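You operate a simulated robot arm through the tools that you are given. There is no shell and no other tool. Be economical: measure what you need, move in short steps, check, and stop when the job is done.

You run a simulated two-armed robot. Do the job below in one go: nothing can be reset, and whatever is moved stays where it is left.

## Task
Set the belt guides for the size on the batch card.
Fine: mode knob off, then lay that size's bar across the belt between the guides, turn the guide knob to its letter, leave the bar on the packing table, mode knob on step. Set down upright: what you pick out.

It is judged by the outcome, as a careful person would: the job done as asked, and still so three seconds after it is handed in. It fails if anything else is knocked over, pushed out of place, dropped, spilled or broken.

## Robot
Two 7-joint arms with two-finger parallel grippers on one trunk, on a base that drives. Base frame: it is fixed to the floor where the robot stands at the start and does not move with it; the origin is under the middle of the robot, x ahead of it, y to its left, z up. Lengths are in m, angles in degrees, forces in N, time in s.
The left shoulder is at the start at [0.05, 0.161, 1.098], the right one opposite. With the tool pointing down near the work surface each hand reaches from about 0.22 to 0.68 m from the robot's upright axis, wherever it stands, measured 20 degrees to its own side. Places, roughly: batch card [0.5, -2.5, 0.75]; belt [0.9, -0.2, 0.8]; large bar, medium bar, small bar [0.75, -2.25, 0.75]; mode knob [0.5, 0, 0.8]; outfeed switch [0.5, -0.6, 0.7]; pace knob [0.4, -0.2, 0.7]; packing table [1.4, -0.9, 0.8]; sensor clamp [0.6, 0, 0.8]; tally button [0.5, -0.2, 0.8]; tension knob [0.6, -0.4, 0.6]; tracking knob [0.6, -0.3, 0.6]. Payload 3.43 kg a hand.
The TCP of each hand is the grasp point between the finger pads, 0.03 m short of the fingertips. In the tool frame z runs along the fingers and y along their closing line. The gripper opens to 0.094 m. The fingers are 0.028 m wide and 0.01 m thick; the gripper's body (0.05 by 0.096 m) begins 0.055 m behind the TCP.
Orientation is that of the tool frame in the base frame, as a unit quaternion [x, y, z, w]. With the fingers straight down and closing along the base's y, the tool's x points along the base's -x, its y along +y and its z along -z.

## Interface
- The arms move only by the tool jog_arm. It takes "left_deltas", "right_deltas" or both (then of equal length, played together; a hand with none holds still); each is a list of rows, each a list of 7 numbers: the closure, from 0 (fully open) to 1 (shut), then the shift along the base's x, y, z in units of 400 mm (1.0 is 400 mm), then the turn, a rotation vector about the base's x, y, z in units of 90 degrees (1.0 is 90 degrees). In form: [[hand, dx, dy, dz, ax, ay, az], ...]. A call has 1 to 20 rows; each row is the pose to reach, as a shift and turn from the pose commanded when the call began. A call with a number of a shift or a turn outside -1 to 1 is refused whole. A row lasts 0.2 s, in which the tool goes at most 0.05 m and 8.6 degrees; a call with a longer step from one row to the next is refused whole, and so is a gripper value outside its range. Where a pose cannot be reached the arm comes as near as it can. A force on the tool above 40 N (or 10 N above the force at the start of the call, whichever is more), or a blocked arm, ends the call early, and 0.2 s more pass. The fingers move at their own pace (about 0.045 m/s each) and stop on an object; they squeeze with about 28 N. The grip force told is the motor's: it shows also when the fingers shut on nothing. Time passes only in rows, and 0.2 s behind the last, so rows that repeat a pose let the fingers close. It gives the time, the measured TCP pose, the force on the tool (base axes), the opening and the grip force at its end, in the units of the frame above (readings bear some noise), with the torque about the TCP (base axes, N m) and any sound that the robot's microphone picked up, and new pictures: "views" is both (left out), scene, wrist or none (wrist: the cameras of the hands that moved).
- Cameras (640 x 400 px; columns grow to the right, rows downward): "scene" is now at [0.1202, -0.0126, 1.2124]; the picture's right is [-0.15, -0.99, 0.00], its down [-0.65, 0.10, -0.75] and it looks along [0.74, -0.11, -0.66] (base axes); focal length 214 px, centre (320, 200). "left" rides on the left gripper at [0.076, -0.014, -0.103] in its tool frame; the picture's right is [0.18, 0.98, 0.00], its down [-0.75, 0.14, -0.64] and it looks along [-0.63, 0.12, 0.77] (tool axes); focal length 243 px, centre (320, 200). "right" rides on the right gripper at [0.076, 0.014, -0.102] in its tool frame; the picture's right is [-0.18, 0.98, 0.00], its down [-0.75, -0.14, -0.64] and it looks along [-0.63, -0.12, 0.77] (tool axes); focal length 243 px, centre (320, 200). There is no depth. A picture from a camera that has moved, and an enlarged one, comes with that camera's place and axes in the base frame and with its lens.
- raise_lower(by): slides the trunk up (or, below 0, down) by that many m; the arms and the scene camera ride with it, the base frame stays. It gives what a move gives, with no picture.
- base_move(legs): drives the robot by 1 to 6 legs, each [ahead, left, turn to the left] in m, m and degrees, along the robot's own axes; the way and the turn of a leg run together, so that a leg with both is an arc; at most 1.5 m and 180 degrees a leg. The arms and the cameras ride along, it lands a little off, and it stops where it bumps. It gives what a move gives, and a new picture of the scene camera.
- aim_head(pan, tilt): turns the head with the scene camera to pan (to the left, within 80 degrees either way) and tilt (down, from -29 to 69), counted from straight ahead of the robot. It gives what a move gives, and a new picture of the scene camera.
- inspect(camera, box): a new picture of the part [left, top, right, bottom] of that camera's present view, enlarged. The clock stands still meanwhile.
- finish_job(): hands the job in; it is judged then, once.

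Go step by step. Nothing tells you exact positions but the pictures and the camera data: compare them with the known pose of the tool, close in by small moves and look again before you grip or let go. The budget is 120 turns and 260 pictures, counting those below and the enlarged ones. Unless the task says otherwise, let go and move clear before handing in, and close with one line.

The tools are called after ">>>" as name(argument=value, ...) on one line, values as JSON. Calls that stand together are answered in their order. jog_arm: Moves the arms, as the interface text tells. Its arguments: {"type":"object","properties":{"left_deltas":{"type":"array","items":{"type":"array","items":{"type":"number"}}},"right_deltas":{"type":"array","items":{"type":"array","items":{"type":"number"}}},"views":{"type":"string","enum":["both","scene","wrist","none"]}},"required":[]} The other tools are called the same way: raise_lower (by) slides the trunk up or down; base_move (legs) drives the base; aim_head (pan, tilt) turns the head that bears the scene camera; inspect (camera, box) takes an enlarged picture of a part of a camera's view; finish_job () hands the job in.

At the start:

```text
clock: 0.0
left_tool_pos: [0.4625, 0.0932, 1.1218]
left_tcp_rot: [-0.001, 1.0, -0.001, 0.0]
left_ft_force: [0.1, -0.1, -0.8]
left_ft_torque: [0.01, -0.01, 0.02]
left_opening: 0.0936
left_grasp_force: 0.0
right_tool_pos: [0.4553, -0.2976, 1.1656]
right_tcp_rot: [-0.001, 1.0, 0.0, 0.0]
right_ft_force: [0.2, 0.2, -0.4]
right_ft_torque: [0.01, 0.0, -0.01]
right_opening: 0.094
right_grasp_force: 0.0
trunk travel left (down, up): [-0.125, 0.142]
robot x, y, heading: [0.0003, -0.0013, -0.1]
head pan, tilt: [-8.4, 41.3]
```

scene: 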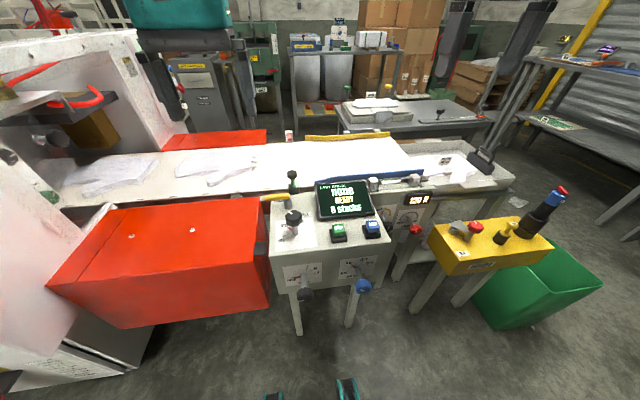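
right: 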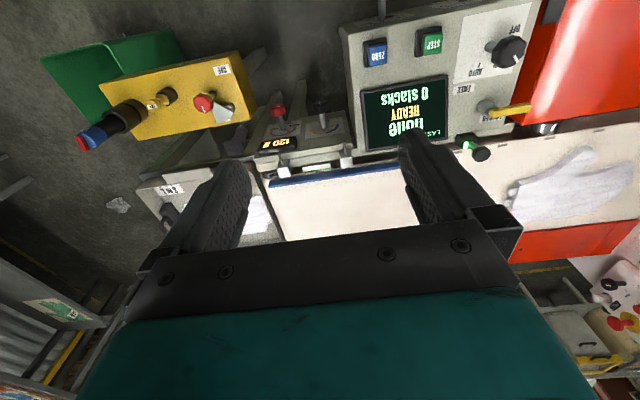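
left: 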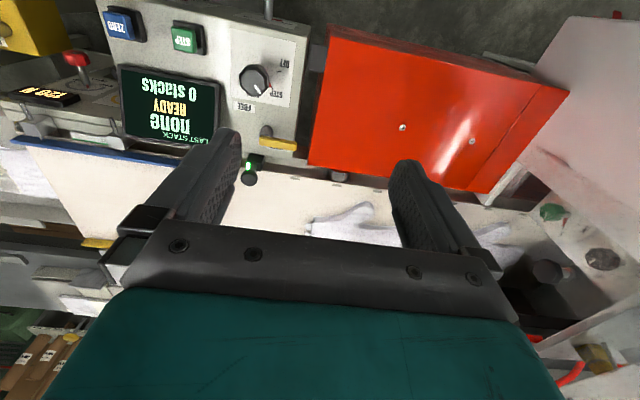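

I see the conveyor with a control panel straight ahead; the card and bars are far to the right. I'll enlarge the panel and belt views first.

>>> inspect(camera="scene", box=[240, 130, 540, 320])

>>> inspect(camera="left", box=[80, 0, 340, 165])

>>> inspect(camera="right", box=[70, 0, 550, 300])

```text
2.11 times, centred on (390, 225) of scene
camera zoom: at [0.1202, -0.0126, 1.2124], right [-0.15, -0.99, 0.0], down [-0.65, 0.1, -0.75], along [0.74, -0.11, -0.66], focal length 452 px, centre (173, 147)
```

zoom: 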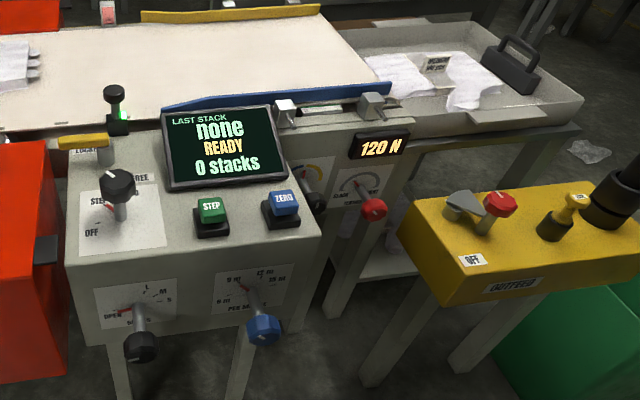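

```text
2.42 times, centred on (210, 82) of left
camera zoom: at [0.3872, 0.0776, 1.223], right [-0.19, 0.98, 0.0], down [0.75, 0.14, 0.64], along [0.63, 0.12, -0.77], focal length 588 px, centre (587, 485)
```

zoom: 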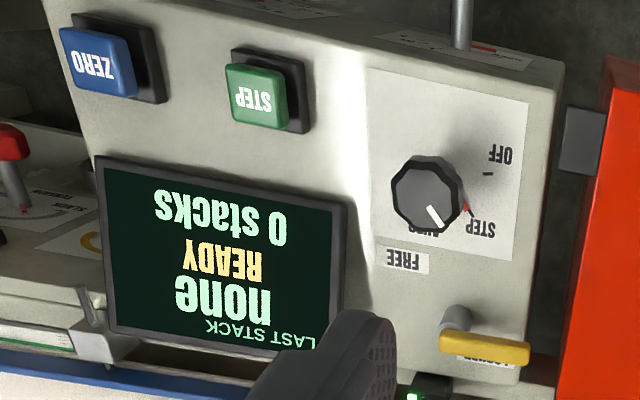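

```text
1.33 times, centred on (310, 150) of right
camera zoom: at [0.3798, -0.2838, 1.2702], right [0.18, 0.98, 0.0], down [0.75, -0.14, 0.64], along [0.63, -0.12, -0.77], focal length 324 px, centre (333, 267)
```

zoom: 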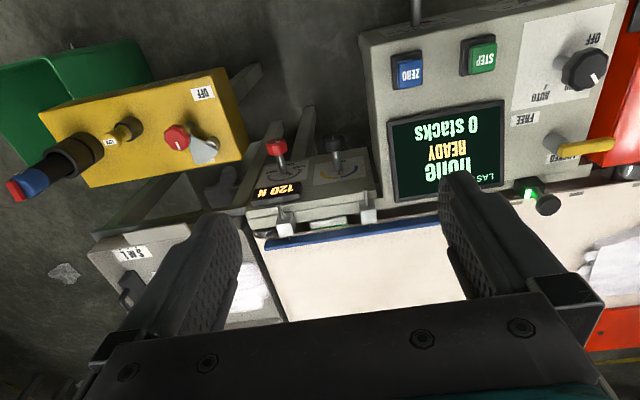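

The mode knob seems to point at STEP now, and the guide knob on the front face at OPEN. I'll look right toward the card and bars before touching anything.

>>> aim_head(pan=-78, tilt=15)

>>> inspect(camera="scene", box=[160, 100, 480, 300])

```text
clock: 1.4
left_tool_pos: [0.4626, 0.0923, 1.1217]
left_tcp_rot: [0.0, 1.0, -0.001, 0.0]
left_ft_force: [0.2, -0.2, -0.6]
left_ft_torque: [-0.01, 0.01, 0.0]
left_opening: 0.0938
left_grasp_force: 0.2
right_tool_pos: [0.4553, -0.2985, 1.1671]
right_tcp_rot: [0.0, 1.0, 0.001, -0.001]
right_ft_force: [0.0, -0.4, 0.6]
right_ft_torque: [0.01, -0.02, -0.02]
right_opening: 0.0938
right_grasp_force: 0.1
trunk travel left (down, up): [-0.125, 0.142]
robot x, y, heading: [0.0008, -0.0007, -0.3]
head pan, tilt: [-78.0, 15.0]
camera scene: at [0.0565, -0.0917, 1.2538], right [-0.98, -0.21, 0.0], down [-0.05, 0.25, -0.97], along [0.2, -0.94, -0.26], focal length 214 px, centre (320, 200)
```

scene: 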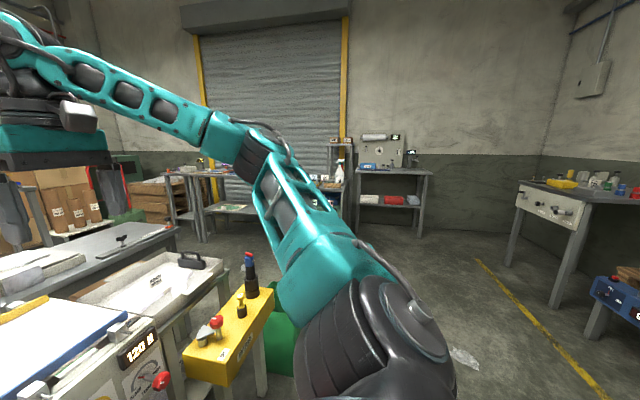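

```text
2.00 times, centred on (320, 200) of scene
camera zoom: at [0.0565, -0.0917, 1.2538], right [-0.98, -0.21, 0.0], down [-0.05, 0.25, -0.97], along [0.2, -0.94, -0.26], focal length 429 px, centre (320, 200)
```

zoom: 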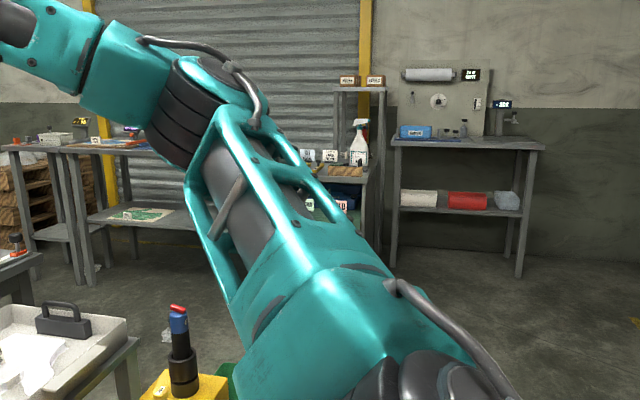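

Reconstructed from two views, the mode knob is at about [0.501, -0.002, 0.815] with a vertical axis. I'll look closer at its pointer before turning it.

>>> aim_head(pan=0, tilt=50)

>>> inspect(camera="scene", box=[250, 120, 410, 220])

>>> inspect(camera="left", box=[220, 30, 316, 90])

```text
clock: 2.9
left_tool_pos: [0.4641, 0.0935, 1.1224]
left_tcp_rot: [-0.001, 1.0, -0.001, 0.0]
left_ft_force: [-0.4, 0.8, 0.0]
left_ft_torque: [0.01, 0.0, 0.05]
left_opening: 0.0941
left_grasp_force: 0.1
right_tool_pos: [0.456, -0.2981, 1.1674]
right_tcp_rot: [0.001, 1.0, 0.0, 0.0]
right_ft_force: [0.2, -0.1, -0.4]
right_ft_torque: [0.03, 0.0, -0.05]
right_opening: 0.0941
right_grasp_force: 0.0
trunk travel left (down, up): [-0.125, 0.142]
robot x, y, heading: [-0.0006, -0.0015, 0.1]
head pan, tilt: [0.0, 50.0]
camera scene: at [0.114, -0.0004, 1.2002], right [0.0, -1.0, 0.0], down [-0.77, 0.0, -0.64], along [0.64, 0.0, -0.77], focal length 214 px, centre (320, 200)
```

scene: 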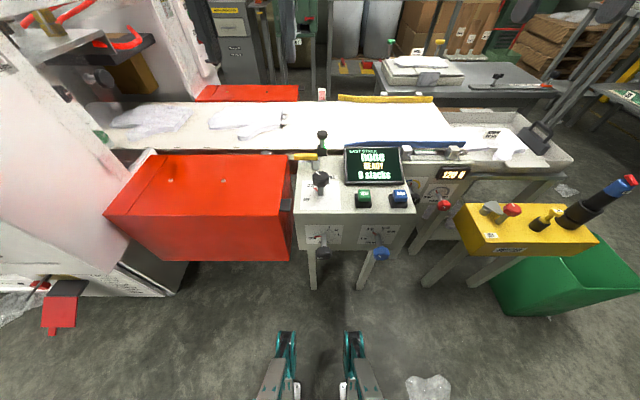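

```text
4.00 times, centred on (330, 170) of scene
camera zoom: at [0.114, -0.0004, 1.2002], right [0.0, -1.0, 0.0], down [-0.77, 0.0, -0.64], along [0.64, 0.0, -0.77], focal length 858 px, centre (280, 320)
```

zoom: 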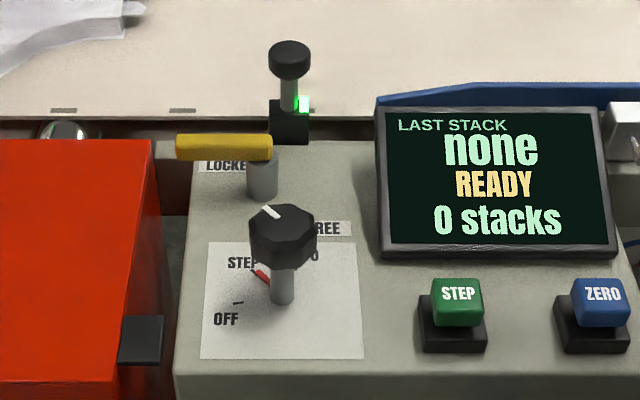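

```text
6.67 times, centred on (268, 60) of left
camera zoom: at [0.3872, 0.0776, 1.223], right [-0.19, 0.98, 0.0], down [0.75, 0.14, 0.64], along [0.63, 0.12, -0.77], focal length 1618 px, centre (667, 1133)
```

zoom: 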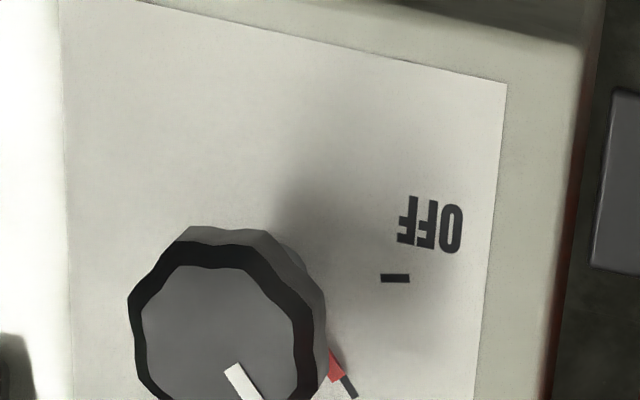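

The red pointer on the stem confirms STEP, with OFF about 57° counter-clockwise. I'll bring the left hand over the knob, pre-turned −28°.

>>> jog_arm(left_deltas=[[0, 0.025, -0.06, 0, 0, 0, -0.08], [0, 0.05, -0.12, 0, 0, 0, -0.16], [0, 0.075, -0.18, 0, 0, 0, -0.24], [0, 0.095, -0.236, 0, 0, 0, -0.311], [0, 0.095, -0.236, -0.11, 0, 0, -0.311], [0, 0.095, -0.236, -0.22, 0, 0, -0.311], [0, 0.095, -0.236, -0.33, 0, 0, -0.311], [0, 0.095, -0.236, -0.44, 0, 0, -0.311], [0, 0.095, -0.236, -0.54, 0, 0, -0.311], [0, 0.095, -0.236, -0.62, 0, 0, -0.311]])

```text
clock: 5.1
left_tool_pos: [0.5019, -0.0014, 0.8728]
left_tcp_rot: [0.24, 0.971, -0.001, 0.0]
left_ft_force: [0.1, -0.2, 0.4]
left_ft_torque: [0.01, -0.01, -0.01]
left_opening: 0.0941
left_grasp_force: 0.1
right_tool_pos: [0.4562, -0.2975, 1.1678]
right_tcp_rot: [0.0, 1.0, 0.0, 0.0]
right_ft_force: [0.1, 0.1, 0.7]
right_ft_torque: [0.0, 0.0, 0.0]
right_opening: 0.0942
right_grasp_force: 0.0
trunk travel left (down, up): [-0.125, 0.142]
robot x, y, heading: [0.0017, 0.0019, 0.0]
head pan, tilt: [0.0, 50.0]
camera scene: at [0.1141, -0.0002, 1.2002], right [0.0, -1.0, 0.0], down [-0.77, 0.0, -0.64], along [0.64, 0.0, -0.77], focal length 214 px, centre (320, 200)
camera left: at [0.4283, 0.0212, 0.9739], right [0.3, 0.95, 0.0], down [0.73, -0.23, 0.64], along [0.61, -0.19, -0.77], focal length 243 px, centre (320, 200)
```

scene: 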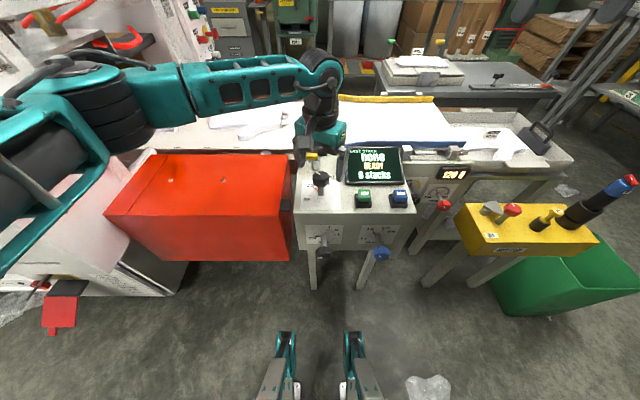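
left: 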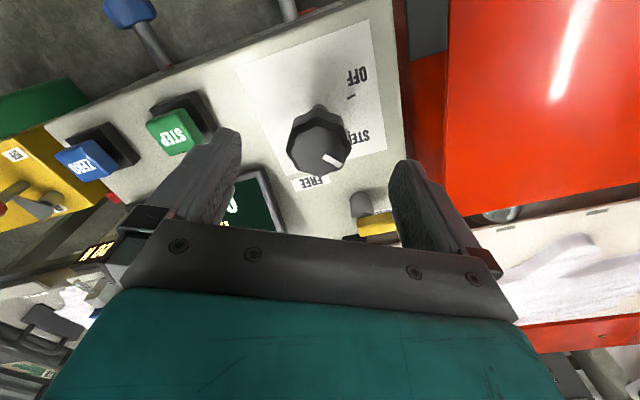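

The knob sits right under the grasp point. I'll descend, close, and check.

>>> jog_arm(left_deltas=[[0, 0, 0, -0.08, 0, 0, 0], [0, 0, 0, -0.155, 0, 0, 0], [1, 0, 0, -0.155, 0, 0, 0], [1, 0, 0, -0.155, 0, 0, 0], [1, 0, 0, -0.155, 0, 0, 0], [1, 0, 0, -0.155, 0, 0, 0], [1, 0, 0, -0.155, 0, 0, 0]])

```text
clock: 6.7
left_tool_pos: [0.5, -0.0014, 0.8117]
left_tcp_rot: [0.241, 0.971, 0.0, -0.001]
left_ft_force: [3.7, 0.5, -1.7]
left_ft_torque: [0.0, -0.08, 0.03]
left_opening: 0.0419
left_grasp_force: 45.9
right_tool_pos: [0.456, -0.2975, 1.1662]
right_tcp_rot: [0.0, 1.0, 0.0, 0.0]
right_ft_force: [-0.1, 0.0, -0.5]
right_ft_torque: [0.03, 0.05, 0.0]
right_opening: 0.0943
right_grasp_force: 0.0
trunk travel left (down, up): [-0.125, 0.142]
robot x, y, heading: [-0.0034, 0.0022, -0.1]
head pan, tilt: [0.0, 50.0]
camera scene: at [0.1144, -0.0003, 1.2001], right [0.0, -1.0, 0.0], down [-0.77, 0.0, -0.64], along [0.64, 0.0, -0.77], focal length 214 px, centre (320, 200)
camera left: at [0.4265, 0.0208, 0.9125], right [0.3, 0.95, 0.0], down [0.73, -0.23, 0.64], along [0.61, -0.19, -0.77], focal length 243 px, centre (320, 200)
```

scene: 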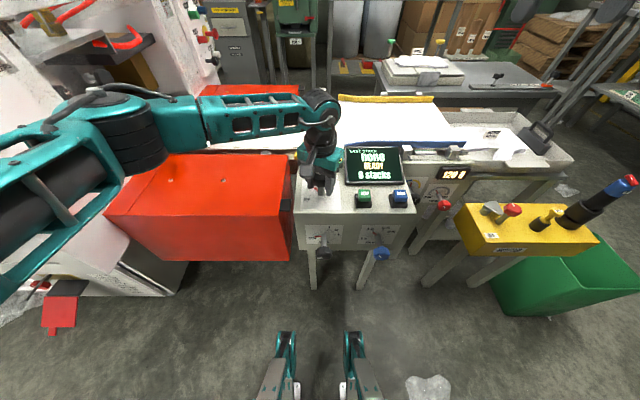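
left: 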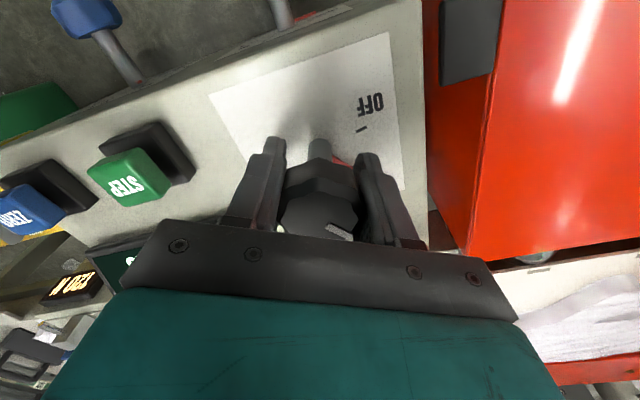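

Gripped at 0.042 m. I'll turn about +58°.

>>> jog_arm(left_deltas=[[1, 0, 0, 0, 0, 0, 0.08], [1, 0, 0, 0, 0, 0, 0.16], [1, 0, 0, 0, 0, 0, 0.24], [1, 0, 0, 0, 0, 0, 0.32], [1, 0, 0, 0, 0, 0, 0.4], [1, 0, 0, 0, 0, 0, 0.48], [1, 0, 0, 0, 0, 0, 0.56], [1, 0, 0, 0, 0, 0, 0.64], [1, 0, 0, 0, 0, 0, 0.64]], views="wrist")

>>> inspect(camera="left", box=[240, 100, 400, 200])

```text
clock: 8.7
left_tool_pos: [0.501, -0.0025, 0.8124]
left_tcp_rot: [-0.256, 0.967, 0.0, -0.001]
left_ft_force: [-10.2, -5.2, -8.5]
left_ft_torque: [0.04, -0.24, 0.08]
left_opening: 0.0417
left_grasp_force: 44.9
right_tool_pos: [0.4546, -0.2993, 1.1674]
right_tcp_rot: [0.0, 1.0, 0.0, 0.0]
right_ft_force: [-0.5, 0.1, -0.3]
right_ft_torque: [0.0, 0.01, 0.04]
right_opening: 0.0939
right_grasp_force: 0.1
trunk travel left (down, up): [-0.125, 0.142]
robot x, y, heading: [-0.0016, 0.0051, 0.1]
head pan, tilt: [0.0, 50.0]
camera left: at [0.4417, -0.0535, 0.9127], right [-0.65, 0.76, 0.0], down [0.59, 0.5, 0.64], along [0.49, 0.41, -0.77], focal length 243 px, centre (320, 200)
```

left: 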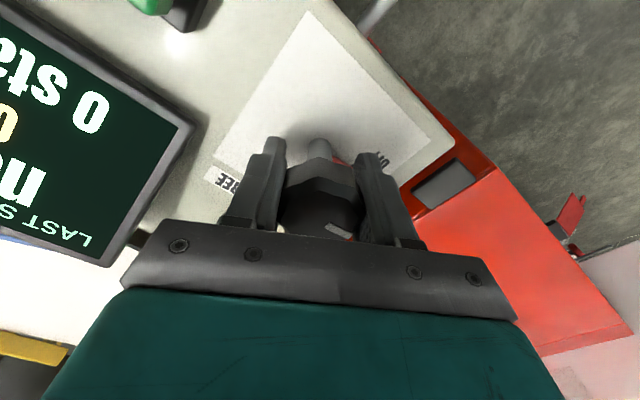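

```text
4.00 times, centred on (320, 150) of left
camera zoom: at [0.4417, -0.0535, 0.9127], right [-0.65, 0.76, 0.0], down [0.59, 0.5, 0.64], along [0.49, 0.41, -0.77], focal length 970 px, centre (320, 400)
```

zoom: 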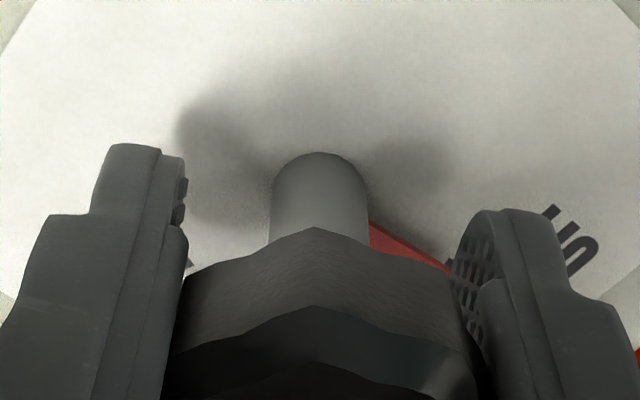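

The pointer appears to meet the OFF tick. I'll open, lift and check.

>>> jog_arm(left_deltas=[[0, 0, 0, 0, 0, 0, 0], [0, 0, 0, 0, 0, 0, 0], [0, 0, 0, 0, 0, 0, 0], [0, 0, 0, 0, 0, 0, 0], [0, 0, 0, 0.1, 0, 0, 0], [0, 0, 0, 0.22, 0, 0, 0], [0, 0, 0, 0.34, 0, 0, 0], [0, 0, 0, 0.46, 0, 0, 0], [0, 0, 0, 0.58, 0, 0, 0], [0, 0, 0, 0.7, 0, 0, 0], [0, -0.06, 0.06, 0.77, 0, 0, 0], [0, -0.12, 0.12, 0.77, 0, 0, 0]], views="none")

>>> inspect(camera="scene", box=[290, 160, 370, 210])

>>> inspect(camera="left", box=[220, 60, 380, 160])

```text
clock: 11.3
left_tool_pos: [0.452, 0.0473, 1.1214]
left_tcp_rot: [-0.256, 0.967, 0.0, 0.002]
left_ft_force: [0.6, 0.1, 0.1]
left_ft_torque: [-0.03, 0.0, 0.01]
left_opening: 0.0939
left_grasp_force: 0.0
right_tool_pos: [0.4558, -0.2963, 1.1681]
right_tcp_rot: [-0.001, 1.0, 0.0, 0.001]
right_ft_force: [-1.1, -0.7, -0.5]
right_ft_torque: [-0.01, 0.0, -0.02]
right_opening: 0.0938
right_grasp_force: 0.1
trunk travel left (down, up): [-0.125, 0.142]
robot x, y, heading: [0.0008, -0.0008, 0.1]
head pan, tilt: [0.0, 50.0]
```

```text
8.00 times, centred on (330, 185) of scene
camera zoom: at [0.1139, 0.0001, 1.2002], right [0.0, -1.0, 0.0], down [-0.77, 0.0, -0.64], along [0.64, 0.0, -0.77], focal length 1716 px, centre (240, 320)
```

zoom: 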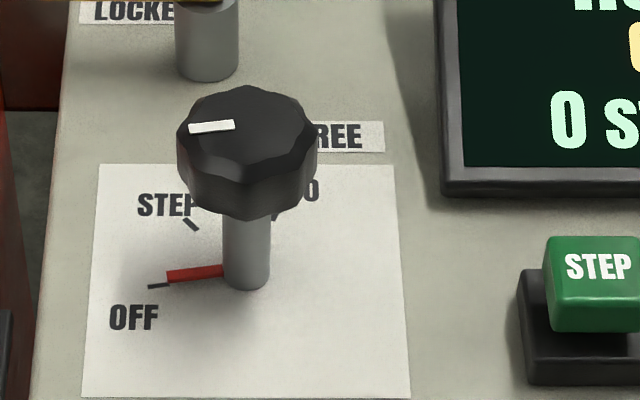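

```text
4.00 times, centred on (300, 110) of left
camera zoom: at [0.3927, -0.0032, 1.2221], right [-0.65, 0.76, 0.0], down [0.58, 0.5, 0.64], along [0.49, 0.41, -0.77], focal length 970 px, centre (400, 560)
```

zoom: 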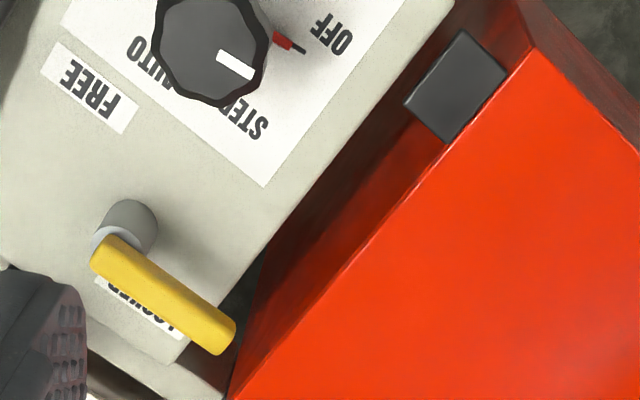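

Mode knob is OFF. Now I'll back away, turn right and drive toward the bars' table, stopping to look.

>>> base_move(legs=[[-0.3, 0, 0], [0, 0, -90], [0.9, 0, 0]])

>>> aim_head(pan=15, tilt=30)

```text
clock: 21.5
left_tool_pos: [-0.2579, -1.3504, 1.1203]
left_tcp_rot: [0.509, 0.861, -0.001, 0.0]
left_ft_force: [0.0, -0.3, 0.1]
left_ft_torque: [-0.02, 0.02, 0.01]
left_opening: 0.0941
left_grasp_force: 0.0
right_tool_pos: [-0.6023, -1.3491, 1.1674]
right_tcp_rot: [0.712, 0.702, -0.001, 0.001]
right_ft_force: [0.7, 0.1, -0.1]
right_ft_torque: [0.01, -0.03, 0.04]
right_opening: 0.0937
right_grasp_force: 0.0
trunk travel left (down, up): [-0.125, 0.142]
robot x, y, heading: [-0.3023, -0.8959, -90.9]
head pan, tilt: [0.0, 50.0]
camera scene: at [-0.3037, -1.0151, 1.2001], right [-1.0, 0.01, 0.0], down [0.01, 0.77, -0.64], along [-0.01, -0.64, -0.77], focal length 214 px, centre (320, 200)
```

scene: 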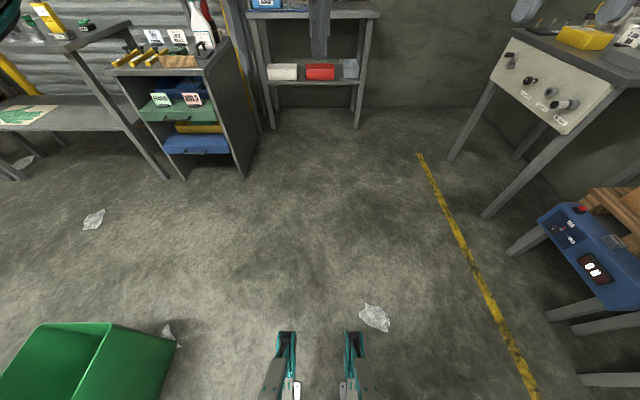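

```text
clock: 22.3
left_tool_pos: [-0.2576, -1.3507, 1.1209]
left_tcp_rot: [0.508, 0.861, -0.001, -0.001]
left_ft_force: [-0.2, -0.3, -0.3]
left_ft_torque: [0.01, 0.0, -0.04]
left_opening: 0.0937
left_grasp_force: 0.1
right_tool_pos: [-0.6025, -1.3486, 1.1671]
right_tcp_rot: [0.712, 0.702, 0.0, 0.0]
right_ft_force: [-0.8, 0.4, -0.9]
right_ft_torque: [-0.01, 0.02, 0.02]
right_opening: 0.0939
right_grasp_force: 0.1
trunk travel left (down, up): [-0.125, 0.142]
robot x, y, heading: [-0.2982, -0.8979, -90.7]
head pan, tilt: [15.0, 30.0]
camera scene: at [-0.2805, -1.0256, 1.2296], right [-0.97, -0.25, 0.0], down [-0.12, 0.49, -0.87], along [0.21, -0.84, -0.5], focal length 214 px, centre (320, 200)
```

scene: 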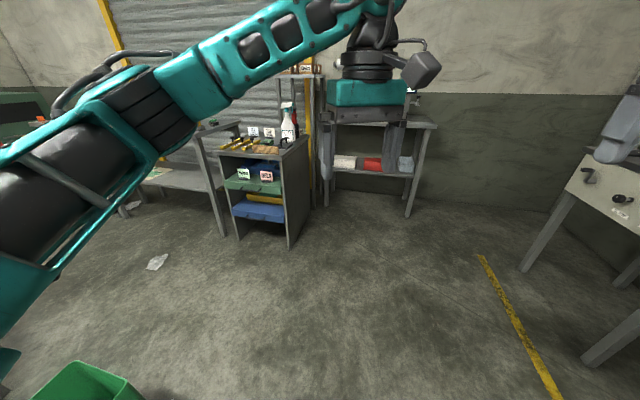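

The stand with yellow bars and cards is ahead-left. I'll drive forward then sidestep left to face it.

>>> base_move(legs=[[0.8, 0, 0], [0, 0.85, 0.8]])

>>> aim_head(pan=0, tilt=42)

```text
clock: 30.6
left_tool_pos: [0.5762, -2.1545, 1.1193]
left_tcp_rot: [0.503, 0.864, 0.0, -0.001]
left_ft_force: [0.3, 0.3, 1.5]
left_ft_torque: [0.0, -0.01, 0.01]
left_opening: 0.0942
left_grasp_force: 0.1
right_tool_pos: [0.2309, -2.157, 1.1674]
right_tcp_rot: [0.708, 0.706, 0.0, 0.0]
right_ft_force: [0.0, 0.4, -0.1]
right_ft_torque: [-0.01, 0.01, -0.02]
right_opening: 0.094
right_grasp_force: 0.1
trunk travel left (down, up): [-0.125, 0.142]
robot x, y, heading: [0.5303, -1.7003, -90.0]
head pan, tilt: [15.0, 30.0]
camera scene: at [0.5489, -1.8295, 1.2297], right [-0.97, -0.26, 0.0], down [-0.13, 0.48, -0.87], along [0.22, -0.84, -0.5], focal length 214 px, centre (320, 200)
```

scene: 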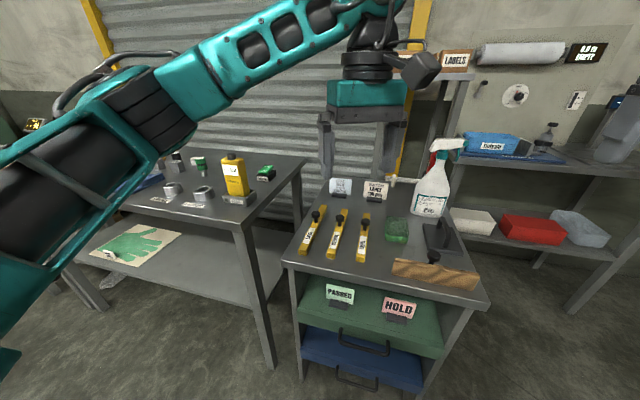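

```text
clock: 31.4
left_tool_pos: [0.5761, -2.1547, 1.1216]
left_tcp_rot: [0.503, 0.864, -0.001, -0.001]
left_ft_force: [0.1, 0.0, 0.4]
left_ft_torque: [-0.01, 0.01, -0.02]
left_opening: 0.0942
left_grasp_force: 0.0
right_tool_pos: [0.2295, -2.1574, 1.1673]
right_tcp_rot: [0.707, 0.707, 0.0, 0.0]
right_ft_force: [-0.3, -1.0, 0.1]
right_ft_torque: [-0.01, 0.03, -0.01]
right_opening: 0.0939
right_grasp_force: 0.0
trunk travel left (down, up): [-0.125, 0.142]
robot x, y, heading: [0.5276, -1.7003, -89.9]
head pan, tilt: [0.0, 42.0]
camera scene: at [0.5254, -1.8258, 1.2114], right [-1.0, 0.0, 0.0], down [0.0, 0.67, -0.74], along [0.0, -0.74, -0.67], focal length 214 px, centre (320, 200)
```

scene: 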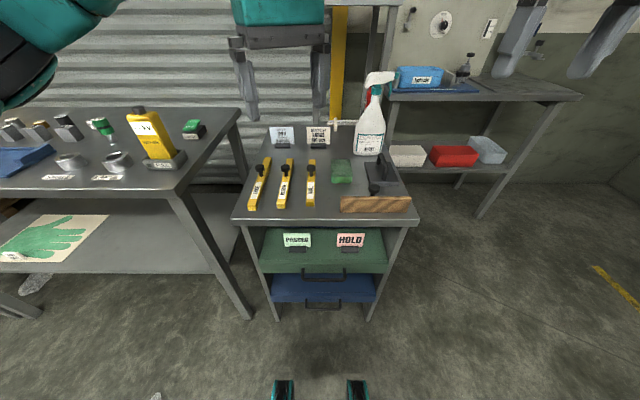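

>>> inspect(camera="scene", box=[225, 110, 385, 210])

>>> inspect(camera="scene", box=[264, 115, 344, 165])

>>> inspect(camera="left", box=[0, 0, 640, 400])

>>> inspect(camera="right", box=[0, 0, 640, 400])

```text
4.00 times, centred on (305, 160) of scene
camera zoom: at [0.5254, -1.8258, 1.2114], right [-1.0, 0.0, 0.0], down [0.0, 0.67, -0.74], along [0.0, -0.74, -0.67], focal length 858 px, centre (380, 360)
```

zoom: 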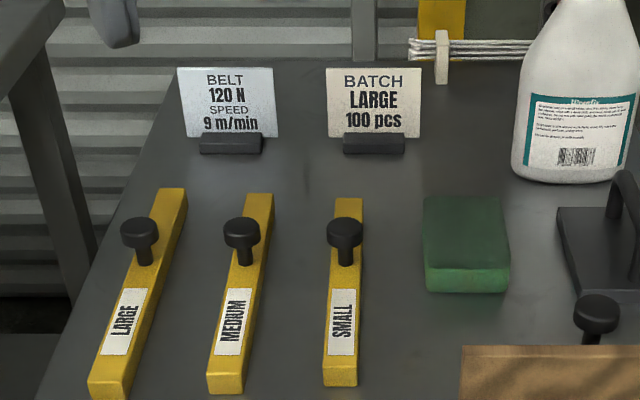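

```text
8.00 times, centred on (304, 140) of scene
camera zoom: at [0.5254, -1.8258, 1.2114], right [-1.0, 0.0, 0.0], down [0.0, 0.67, -0.74], along [0.0, -0.74, -0.67], focal length 1716 px, centre (448, 680)
```

zoom: 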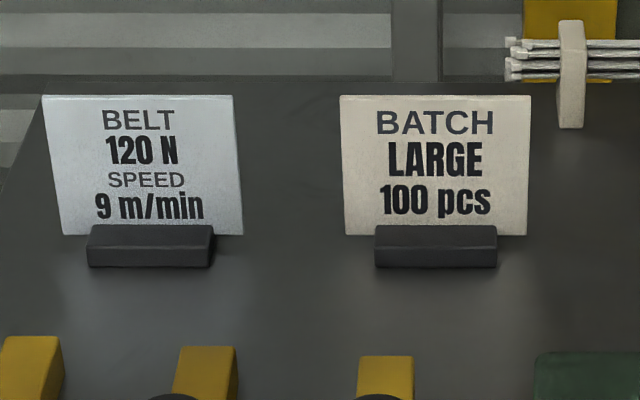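

```text
1.00 times, centred on (320, 200) of left (not enlarged: the box is as wide or as high as the picture)
camera zoom: at [0.5255, -2.096, 1.2217], right [0.76, 0.65, 0.0], down [0.5, -0.58, 0.64], along [0.41, -0.49, -0.77], focal length 243 px, centre (320, 200)
```

zoom: 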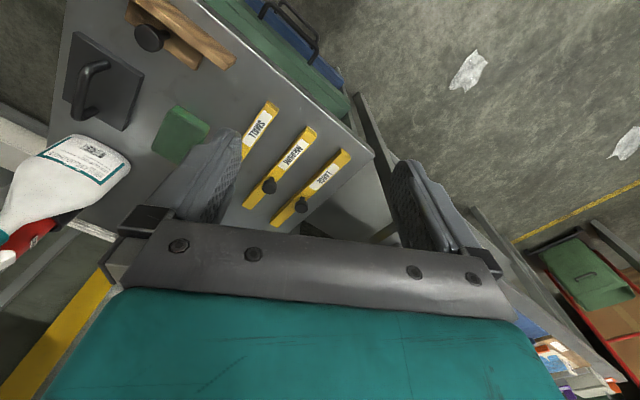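

```text
1.00 times, centred on (320, 200) of right (not enlarged: the box is as wide or as high as the picture)
camera zoom: at [0.2449, -2.0814, 1.2702], right [0.98, -0.19, 0.0], down [-0.14, -0.75, 0.64], along [-0.12, -0.63, -0.77], focal length 243 px, centre (320, 200)
```

zoom: 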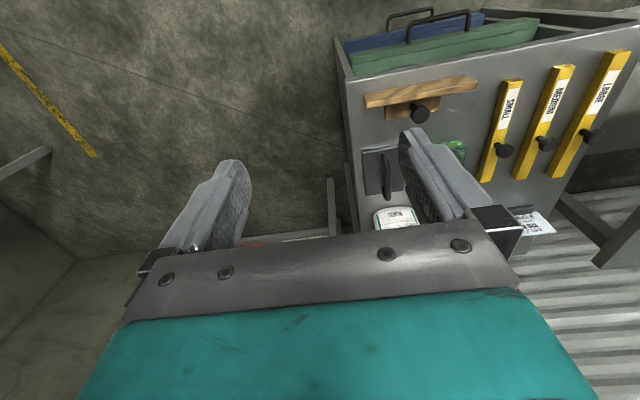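

The batch card reads LARGE, and the large bar lies at about x 0.70, y −2.24…−2.43, along y, with a knob on top. I'll edge closer and bring the left hand above it.

>>> base_move(legs=[[0.1, 0.05, 0]])

>>> jog_arm(left_deltas=[[0, 0.0, 0, 0, 0, 0, -0.08], [0, 0.05, -0.03, 0, 0, 0, -0.16], [0, 0.1, -0.05, -0.05, 0, 0, -0.24], [0, 0.17, -0.05, -0.12, 0, 0, -0.329], [0, 0.2, -0.05, -0.2, 0, 0, -0.329], [0, 0.2, -0.05, -0.3, 0, 0, -0.329]])

```text
clock: 32.6
left_tool_pos: [0.624, -2.2542, 1.1201]
left_tcp_rot: [0.503, 0.864, 0.0, 0.0]
left_ft_force: [0.8, -0.1, 0.7]
left_ft_torque: [0.01, 0.01, 0.01]
left_opening: 0.094
left_grasp_force: 0.0
right_tool_pos: [0.2798, -2.2572, 1.1655]
right_tcp_rot: [0.707, 0.707, 0.0, 0.0]
right_ft_force: [-0.5, 0.0, -0.1]
right_ft_torque: [0.06, 0.02, -0.01]
right_opening: 0.0938
right_grasp_force: 0.1
trunk travel left (down, up): [-0.125, 0.142]
robot x, y, heading: [0.5821, -1.8008, -90.1]
head pan, tilt: [0.0, 42.0]
camera scene: at [0.5753, -1.9264, 1.2113], right [-1.0, 0.0, 0.0], down [0.0, 0.67, -0.74], along [0.0, -0.74, -0.67], focal length 214 px, centre (320, 200)
```

scene: 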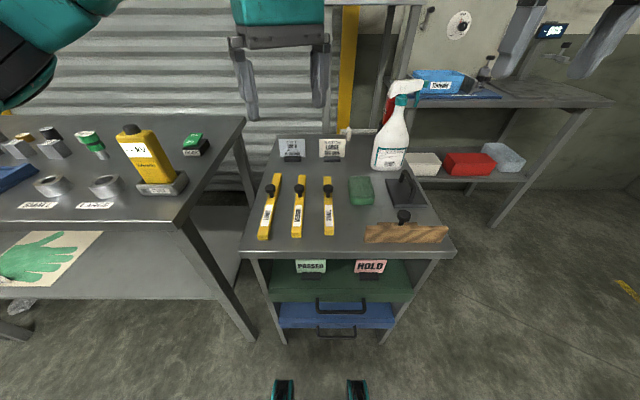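

```text
clock: 34.0
left_tool_pos: [0.7053, -2.2752, 1.0015]
left_tcp_rot: [0.707, 0.707, 0.001, -0.001]
left_ft_force: [0.1, 0.8, 0.0]
left_ft_torque: [-0.03, 0.03, -0.01]
left_opening: 0.094
left_grasp_force: 0.0
right_tool_pos: [0.2806, -2.2578, 1.1661]
right_tcp_rot: [0.707, 0.707, 0.0, 0.0]
right_ft_force: [-0.1, -1.4, -0.1]
right_ft_torque: [0.0, 0.0, -0.01]
right_opening: 0.094
right_grasp_force: 0.1
trunk travel left (down, up): [-0.125, 0.142]
robot x, y, heading: [0.5791, -1.8036, -90.0]
head pan, tilt: [0.0, 42.0]
camera scene: at [0.5752, -1.926, 1.2114], right [-1.0, 0.0, 0.0], down [0.0, 0.67, -0.74], along [0.0, -0.74, -0.67], focal length 214 px, centre (320, 200)
camera left: at [0.6913, -2.2005, 1.1019], right [0.98, 0.18, 0.0], down [0.14, -0.75, 0.64], along [0.12, -0.63, -0.77], focal length 243 px, centre (320, 200)
```

scene: 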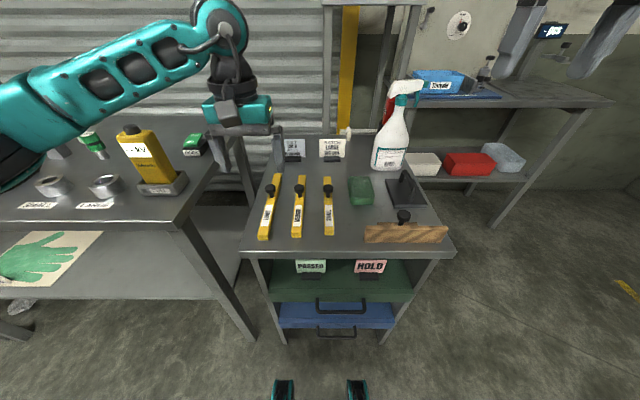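
left: 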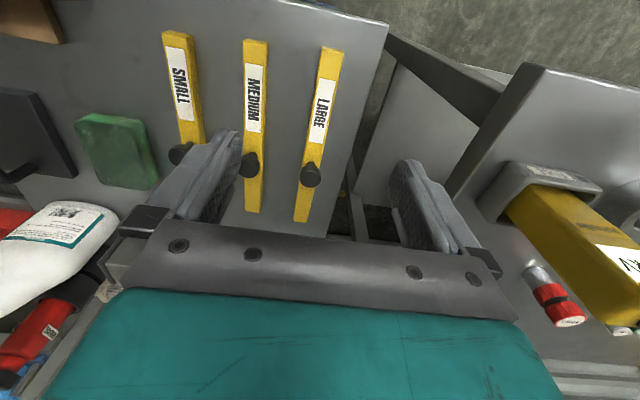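

Two-view estimate: large bar centre at about [0.711, −2.37], top at z ≈ 0.805. I'll move over it with partially closed fingers to clear the medium bar's knob.

>>> jog_arm(left_deltas=[[0.36, 0.015, -0.12, 0, 0, 0, 0], [0.36, 0.015, -0.242, 0, 0, 0, 0], [0.36, 0.015, -0.242, -0.12, 0, 0, 0], [0.36, 0.015, -0.242, -0.24, 0, 0, 0], [0.36, 0.015, -0.242, -0.26, 0, 0, 0]])

>>> inspect(camera="left", box=[200, 60, 440, 210])

```text
clock: 35.2
left_tool_pos: [0.7136, -2.371, 0.8968]
left_tcp_rot: [0.707, 0.707, -0.001, -0.001]
left_ft_force: [0.3, 1.0, -0.1]
left_ft_torque: [0.01, 0.03, -0.04]
left_opening: 0.0602
left_grasp_force: 0.1
right_tool_pos: [0.2797, -2.2568, 1.1666]
right_tcp_rot: [0.708, 0.706, 0.0, 0.0]
right_ft_force: [0.0, 0.1, 0.4]
right_ft_torque: [0.02, -0.01, -0.04]
right_opening: 0.0939
right_grasp_force: 0.1
trunk travel left (down, up): [-0.125, 0.142]
robot x, y, heading: [0.5764, -1.8028, -90.2]
head pan, tilt: [0.0, 42.0]
camera scene: at [0.575, -1.9258, 1.2114], right [-1.0, 0.0, 0.0], down [0.0, 0.67, -0.74], along [0.0, -0.74, -0.67], focal length 214 px, centre (320, 200)
camera left: at [0.699, -2.2954, 0.9977], right [0.98, 0.18, 0.0], down [0.14, -0.75, 0.64], along [0.12, -0.63, -0.77], focal length 243 px, centre (320, 200)
```

scene: 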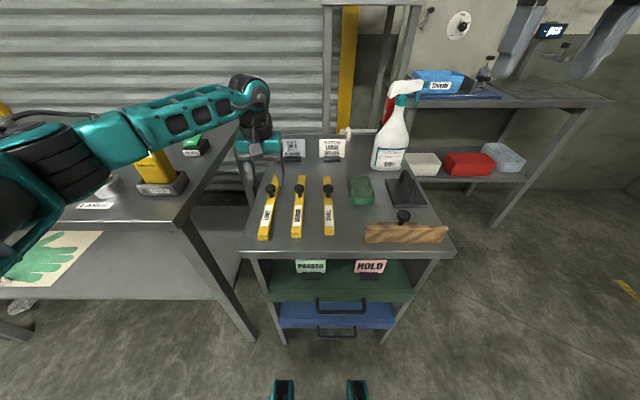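
left: 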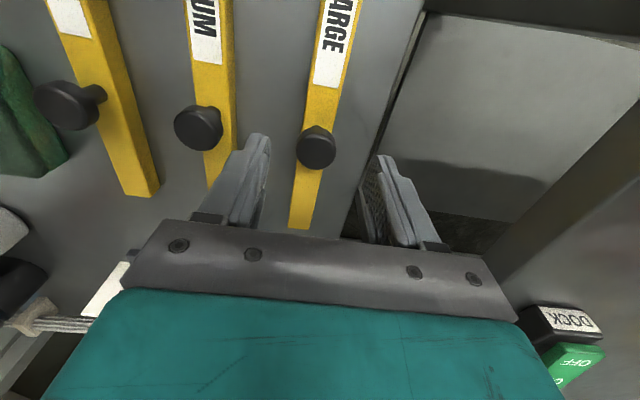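

```text
2.67 times, centred on (320, 135) of left
camera zoom: at [0.699, -2.2954, 0.9977], right [0.98, 0.18, 0.0], down [0.14, -0.75, 0.64], along [0.12, -0.63, -0.77], focal length 647 px, centre (320, 373)
```

zoom: 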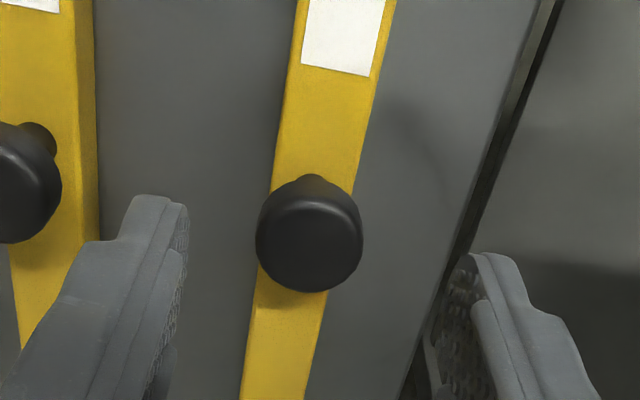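

Knob top is at about [0.711, −2.372, 0.847]. I'll descend to z ≈ 0.82 and grip.

>>> jog_arm(left_deltas=[[0.36, -0.006, -0.002, -0.1, 0, 0, 0], [0.36, -0.006, -0.002, -0.19, 0, 0, 0], [1, -0.006, -0.002, -0.192, 0, 0, 0], [1, -0.006, -0.002, -0.192, 0, 0, 0], [1, -0.006, -0.002, -0.192, 0, 0, 0], [1, -0.006, -0.002, -0.192, 0, 0, 0]])

```text
clock: 36.0
left_tool_pos: [0.713, -2.3747, 0.8308]
left_tcp_rot: [0.706, 0.708, -0.006, 0.006]
left_ft_force: [9.5, 5.6, 21.9]
left_ft_torque: [0.49, -0.08, -0.07]
left_opening: 0.035
left_grasp_force: 7.1
right_tool_pos: [0.2798, -2.2551, 1.1683]
right_tcp_rot: [0.707, 0.707, -0.001, 0.001]
right_ft_force: [-0.4, 0.3, 0.2]
right_ft_torque: [-0.02, -0.04, -0.04]
right_opening: 0.0938
right_grasp_force: 0.0
trunk travel left (down, up): [-0.125, 0.142]
robot x, y, heading: [0.5761, -1.8031, -90.4]
head pan, tilt: [0.0, 42.0]
stopped in row 3 (left hand): the force on the tool passed its limit (the readings are from after the stop); the commanded pose is now the measured one
camera scene: at [0.5756, -1.9231, 1.2119], right [-1.0, 0.0, 0.0], down [0.0, 0.67, -0.74], along [0.0, -0.74, -0.67], focal length 214 px, centre (320, 200)
camera left: at [0.6993, -2.2981, 0.9302], right [0.98, 0.19, 0.0], down [0.14, -0.74, 0.65], along [0.12, -0.64, -0.76], focal length 243 px, centre (320, 200)
```

scene: 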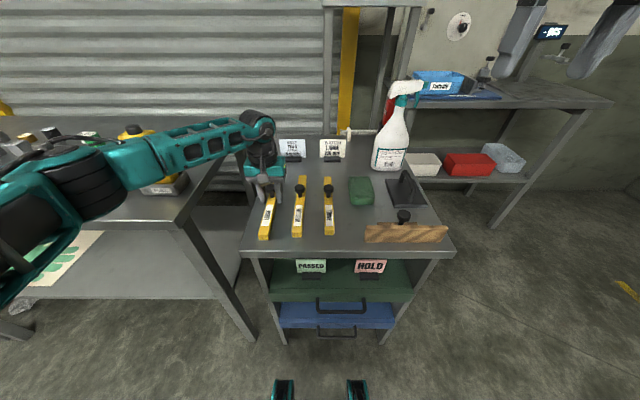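
left: 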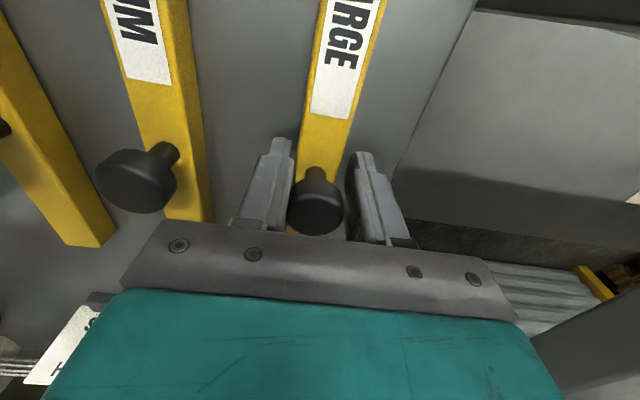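

Contact stopped the descent at z ≈ 0.83 (tips probably on the table). I'll rise a few mm and close to see what the fingers hold.

>>> jog_arm(left_deltas=[[0.5, 0, 0, 0.012, 0, 0, 0], [1, 0, 0, 0.012, 0, 0, 0], [1, 0, 0, 0.012, 0, 0, 0], [1, 0, 0, 0.012, 0, 0, 0]], views="wrist")

>>> inspect(camera="scene", box=[230, 130, 326, 190])

```text
clock: 37.0
left_tool_pos: [0.712, -2.3756, 0.8306]
left_tcp_rot: [0.706, 0.708, -0.006, 0.005]
left_ft_force: [4.1, -0.4, 5.7]
left_ft_torque: [-0.08, -0.2, 0.03]
left_opening: 0.0267
left_grasp_force: 28.0
right_tool_pos: [0.2812, -2.2563, 1.168]
right_tcp_rot: [0.707, 0.707, -0.002, 0.001]
right_ft_force: [0.4, 0.0, -0.4]
right_ft_torque: [-0.07, 0.01, 0.01]
right_opening: 0.0942
right_grasp_force: 0.1
trunk travel left (down, up): [-0.125, 0.142]
robot x, y, heading: [0.5807, -1.8033, -89.9]
head pan, tilt: [0.0, 42.0]
camera left: at [0.6978, -2.299, 0.9305], right [0.98, 0.19, 0.0], down [0.14, -0.75, 0.65], along [0.12, -0.64, -0.76], focal length 243 px, centre (320, 200)
```

left: 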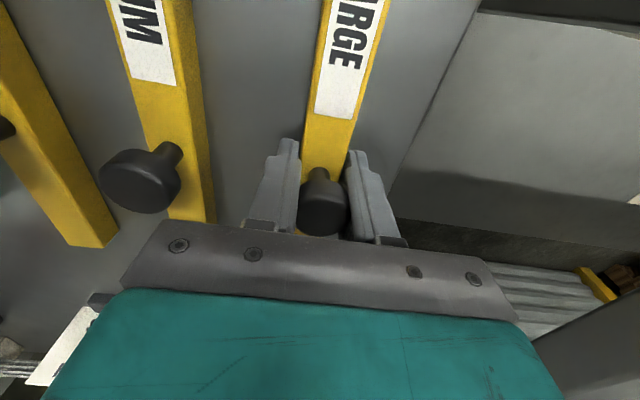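

```text
6.67 times, centred on (278, 160) of scene
camera zoom: at [0.5753, -1.9252, 1.2114], right [-1.0, 0.0, 0.0], down [0.0, 0.67, -0.74], along [0.0, -0.74, -0.67], focal length 1430 px, centre (600, 467)
```

zoom: 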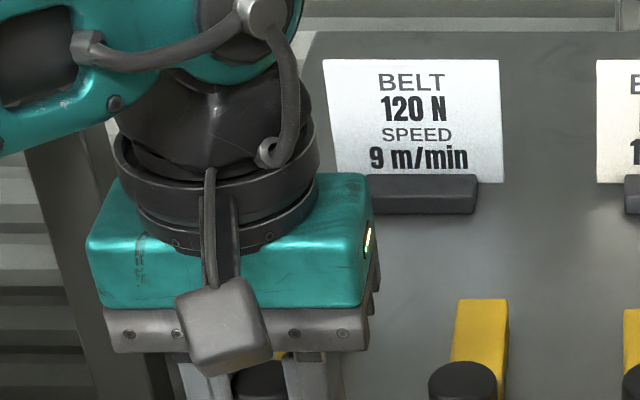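

Gripped 0.027 m. I'll lift slowly and look.

>>> jog_arm(left_deltas=[[1, 0, 0, 0.03, 0, 0, 0], [1, 0, 0, 0.07, 0, 0, 0], [1, 0, 0, 0.13, 0, 0, 0], [1, 0, 0, 0.2, 0, 0, 0]])

>>> inspect(camera="scene", box=[200, 110, 360, 210])

```text
clock: 38.0
left_tool_pos: [0.7109, -2.3746, 0.911]
left_tcp_rot: [0.707, 0.707, -0.004, 0.004]
left_ft_force: [0.5, 0.1, -1.7]
left_ft_torque: [-0.03, 0.01, -0.02]
left_opening: 0.0269
left_grasp_force: 28.1
right_tool_pos: [0.2798, -2.2561, 1.1671]
right_tcp_rot: [0.708, 0.706, -0.001, 0.001]
right_ft_force: [-0.2, -0.6, -0.4]
right_ft_torque: [0.0, 0.02, 0.03]
right_opening: 0.094
right_grasp_force: 0.0
trunk travel left (down, up): [-0.125, 0.142]
robot x, y, heading: [0.5776, -1.7982, -90.1]
head pan, tilt: [0.0, 42.0]
camera scene: at [0.5752, -1.9256, 1.2114], right [-1.0, 0.0, 0.0], down [0.0, 0.67, -0.74], along [0.0, -0.74, -0.67], focal length 214 px, centre (320, 200)
camera left: at [0.6976, -2.2992, 1.0112], right [0.98, 0.18, 0.0], down [0.14, -0.75, 0.65], along [0.12, -0.64, -0.76], focal length 243 px, centre (320, 200)
```

scene: 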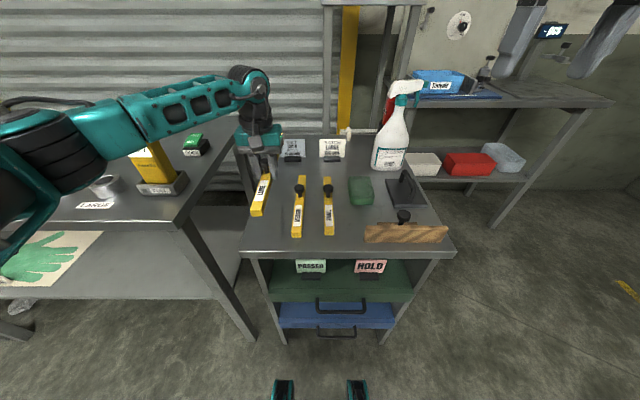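
left: 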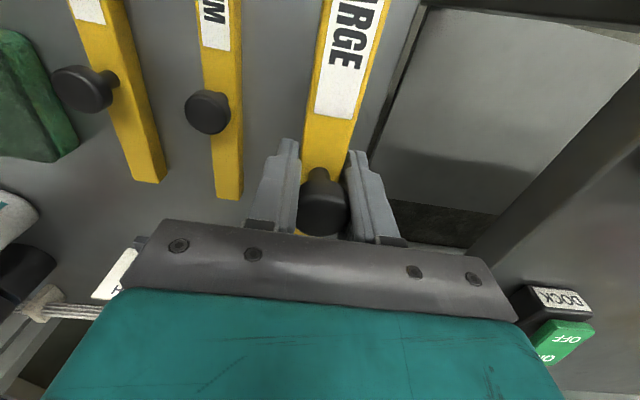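

```text
4.00 times, centred on (280, 160) of scene
camera zoom: at [0.5752, -1.9256, 1.2114], right [-1.0, 0.0, 0.0], down [0.0, 0.67, -0.74], along [0.0, -0.74, -0.67], focal length 858 px, centre (480, 360)
```

zoom: 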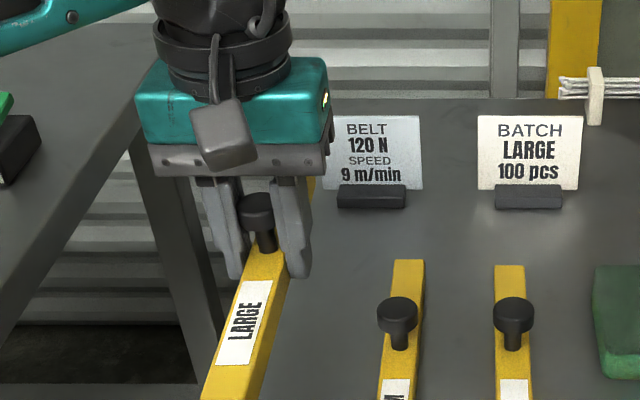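

The large bar is held firmly. I'll raise and retract, then drive back to the belt, facing +x.

>>> jog_arm(left_deltas=[[1, 0, 0, 0.12, 0, 0, 0], [1, 0, 0.05, 0.22, 0, 0, 0], [1, 0, 0.12, 0.32, 0, 0, 0], [1, 0, 0.2, 0.4, 0, 0, 0], [1, 0, 0.25, 0.45, 0, 0, 0]], views="none")

>>> base_move(legs=[[-0.1, 0, 0], [0, -0.8, 0], [-1.3, 0, 0], [0, 0, 90]])

```text
clock: 39.2
left_tool_pos: [0.7127, -2.2756, 1.0928]
left_tcp_rot: [0.707, 0.707, -0.005, 0.004]
left_ft_force: [0.9, 0.3, -1.3]
left_ft_torque: [-0.01, -0.05, 0.01]
left_opening: 0.0267
left_grasp_force: 27.7
right_tool_pos: [0.2811, -2.2569, 1.1668]
right_tcp_rot: [0.708, 0.706, 0.0, 0.001]
right_ft_force: [0.5, 0.6, 0.5]
right_ft_torque: [-0.04, 0.0, 0.01]
right_opening: 0.0941
right_grasp_force: 0.2
trunk travel left (down, up): [-0.125, 0.142]
robot x, y, heading: [0.5781, -1.8028, -90.0]
head pan, tilt: [0.0, 42.0]
```

```text
clock: 54.3
left_tool_pos: [0.1966, -0.2331, 1.0925]
left_tcp_rot: [-0.039, 0.999, -0.001, 0.006]
left_ft_force: [0.2, -0.1, -1.1]
left_ft_torque: [-0.01, 0.0, 0.01]
left_opening: 0.0267
left_grasp_force: 28.1
right_tool_pos: [0.211, -0.6637, 1.1679]
right_tcp_rot: [-0.037, 0.999, 0.001, 0.0]
right_ft_force: [0.0, 0.1, 0.1]
right_ft_torque: [0.01, 0.03, -0.01]
right_opening: 0.0939
right_grasp_force: 0.1
trunk travel left (down, up): [-0.125, 0.142]
robot x, y, heading: [-0.2661, -0.4018, 4.1]
head pan, tilt: [0.0, 42.0]
camera scene: at [-0.1447, -0.3921, 1.2114], right [0.07, -1.0, 0.0], down [-0.67, -0.05, -0.74], along [0.74, 0.05, -0.67], focal length 214 px, centre (320, 200)
```

scene: 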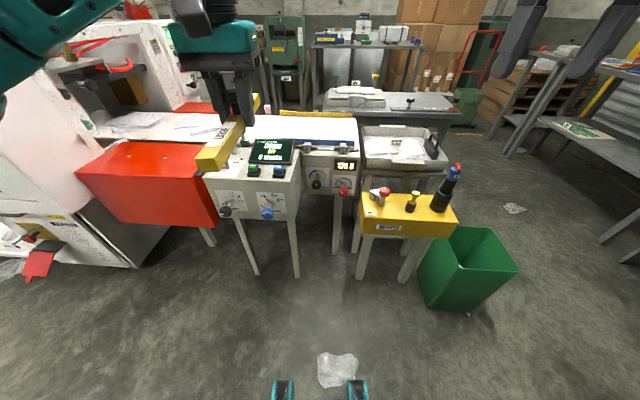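

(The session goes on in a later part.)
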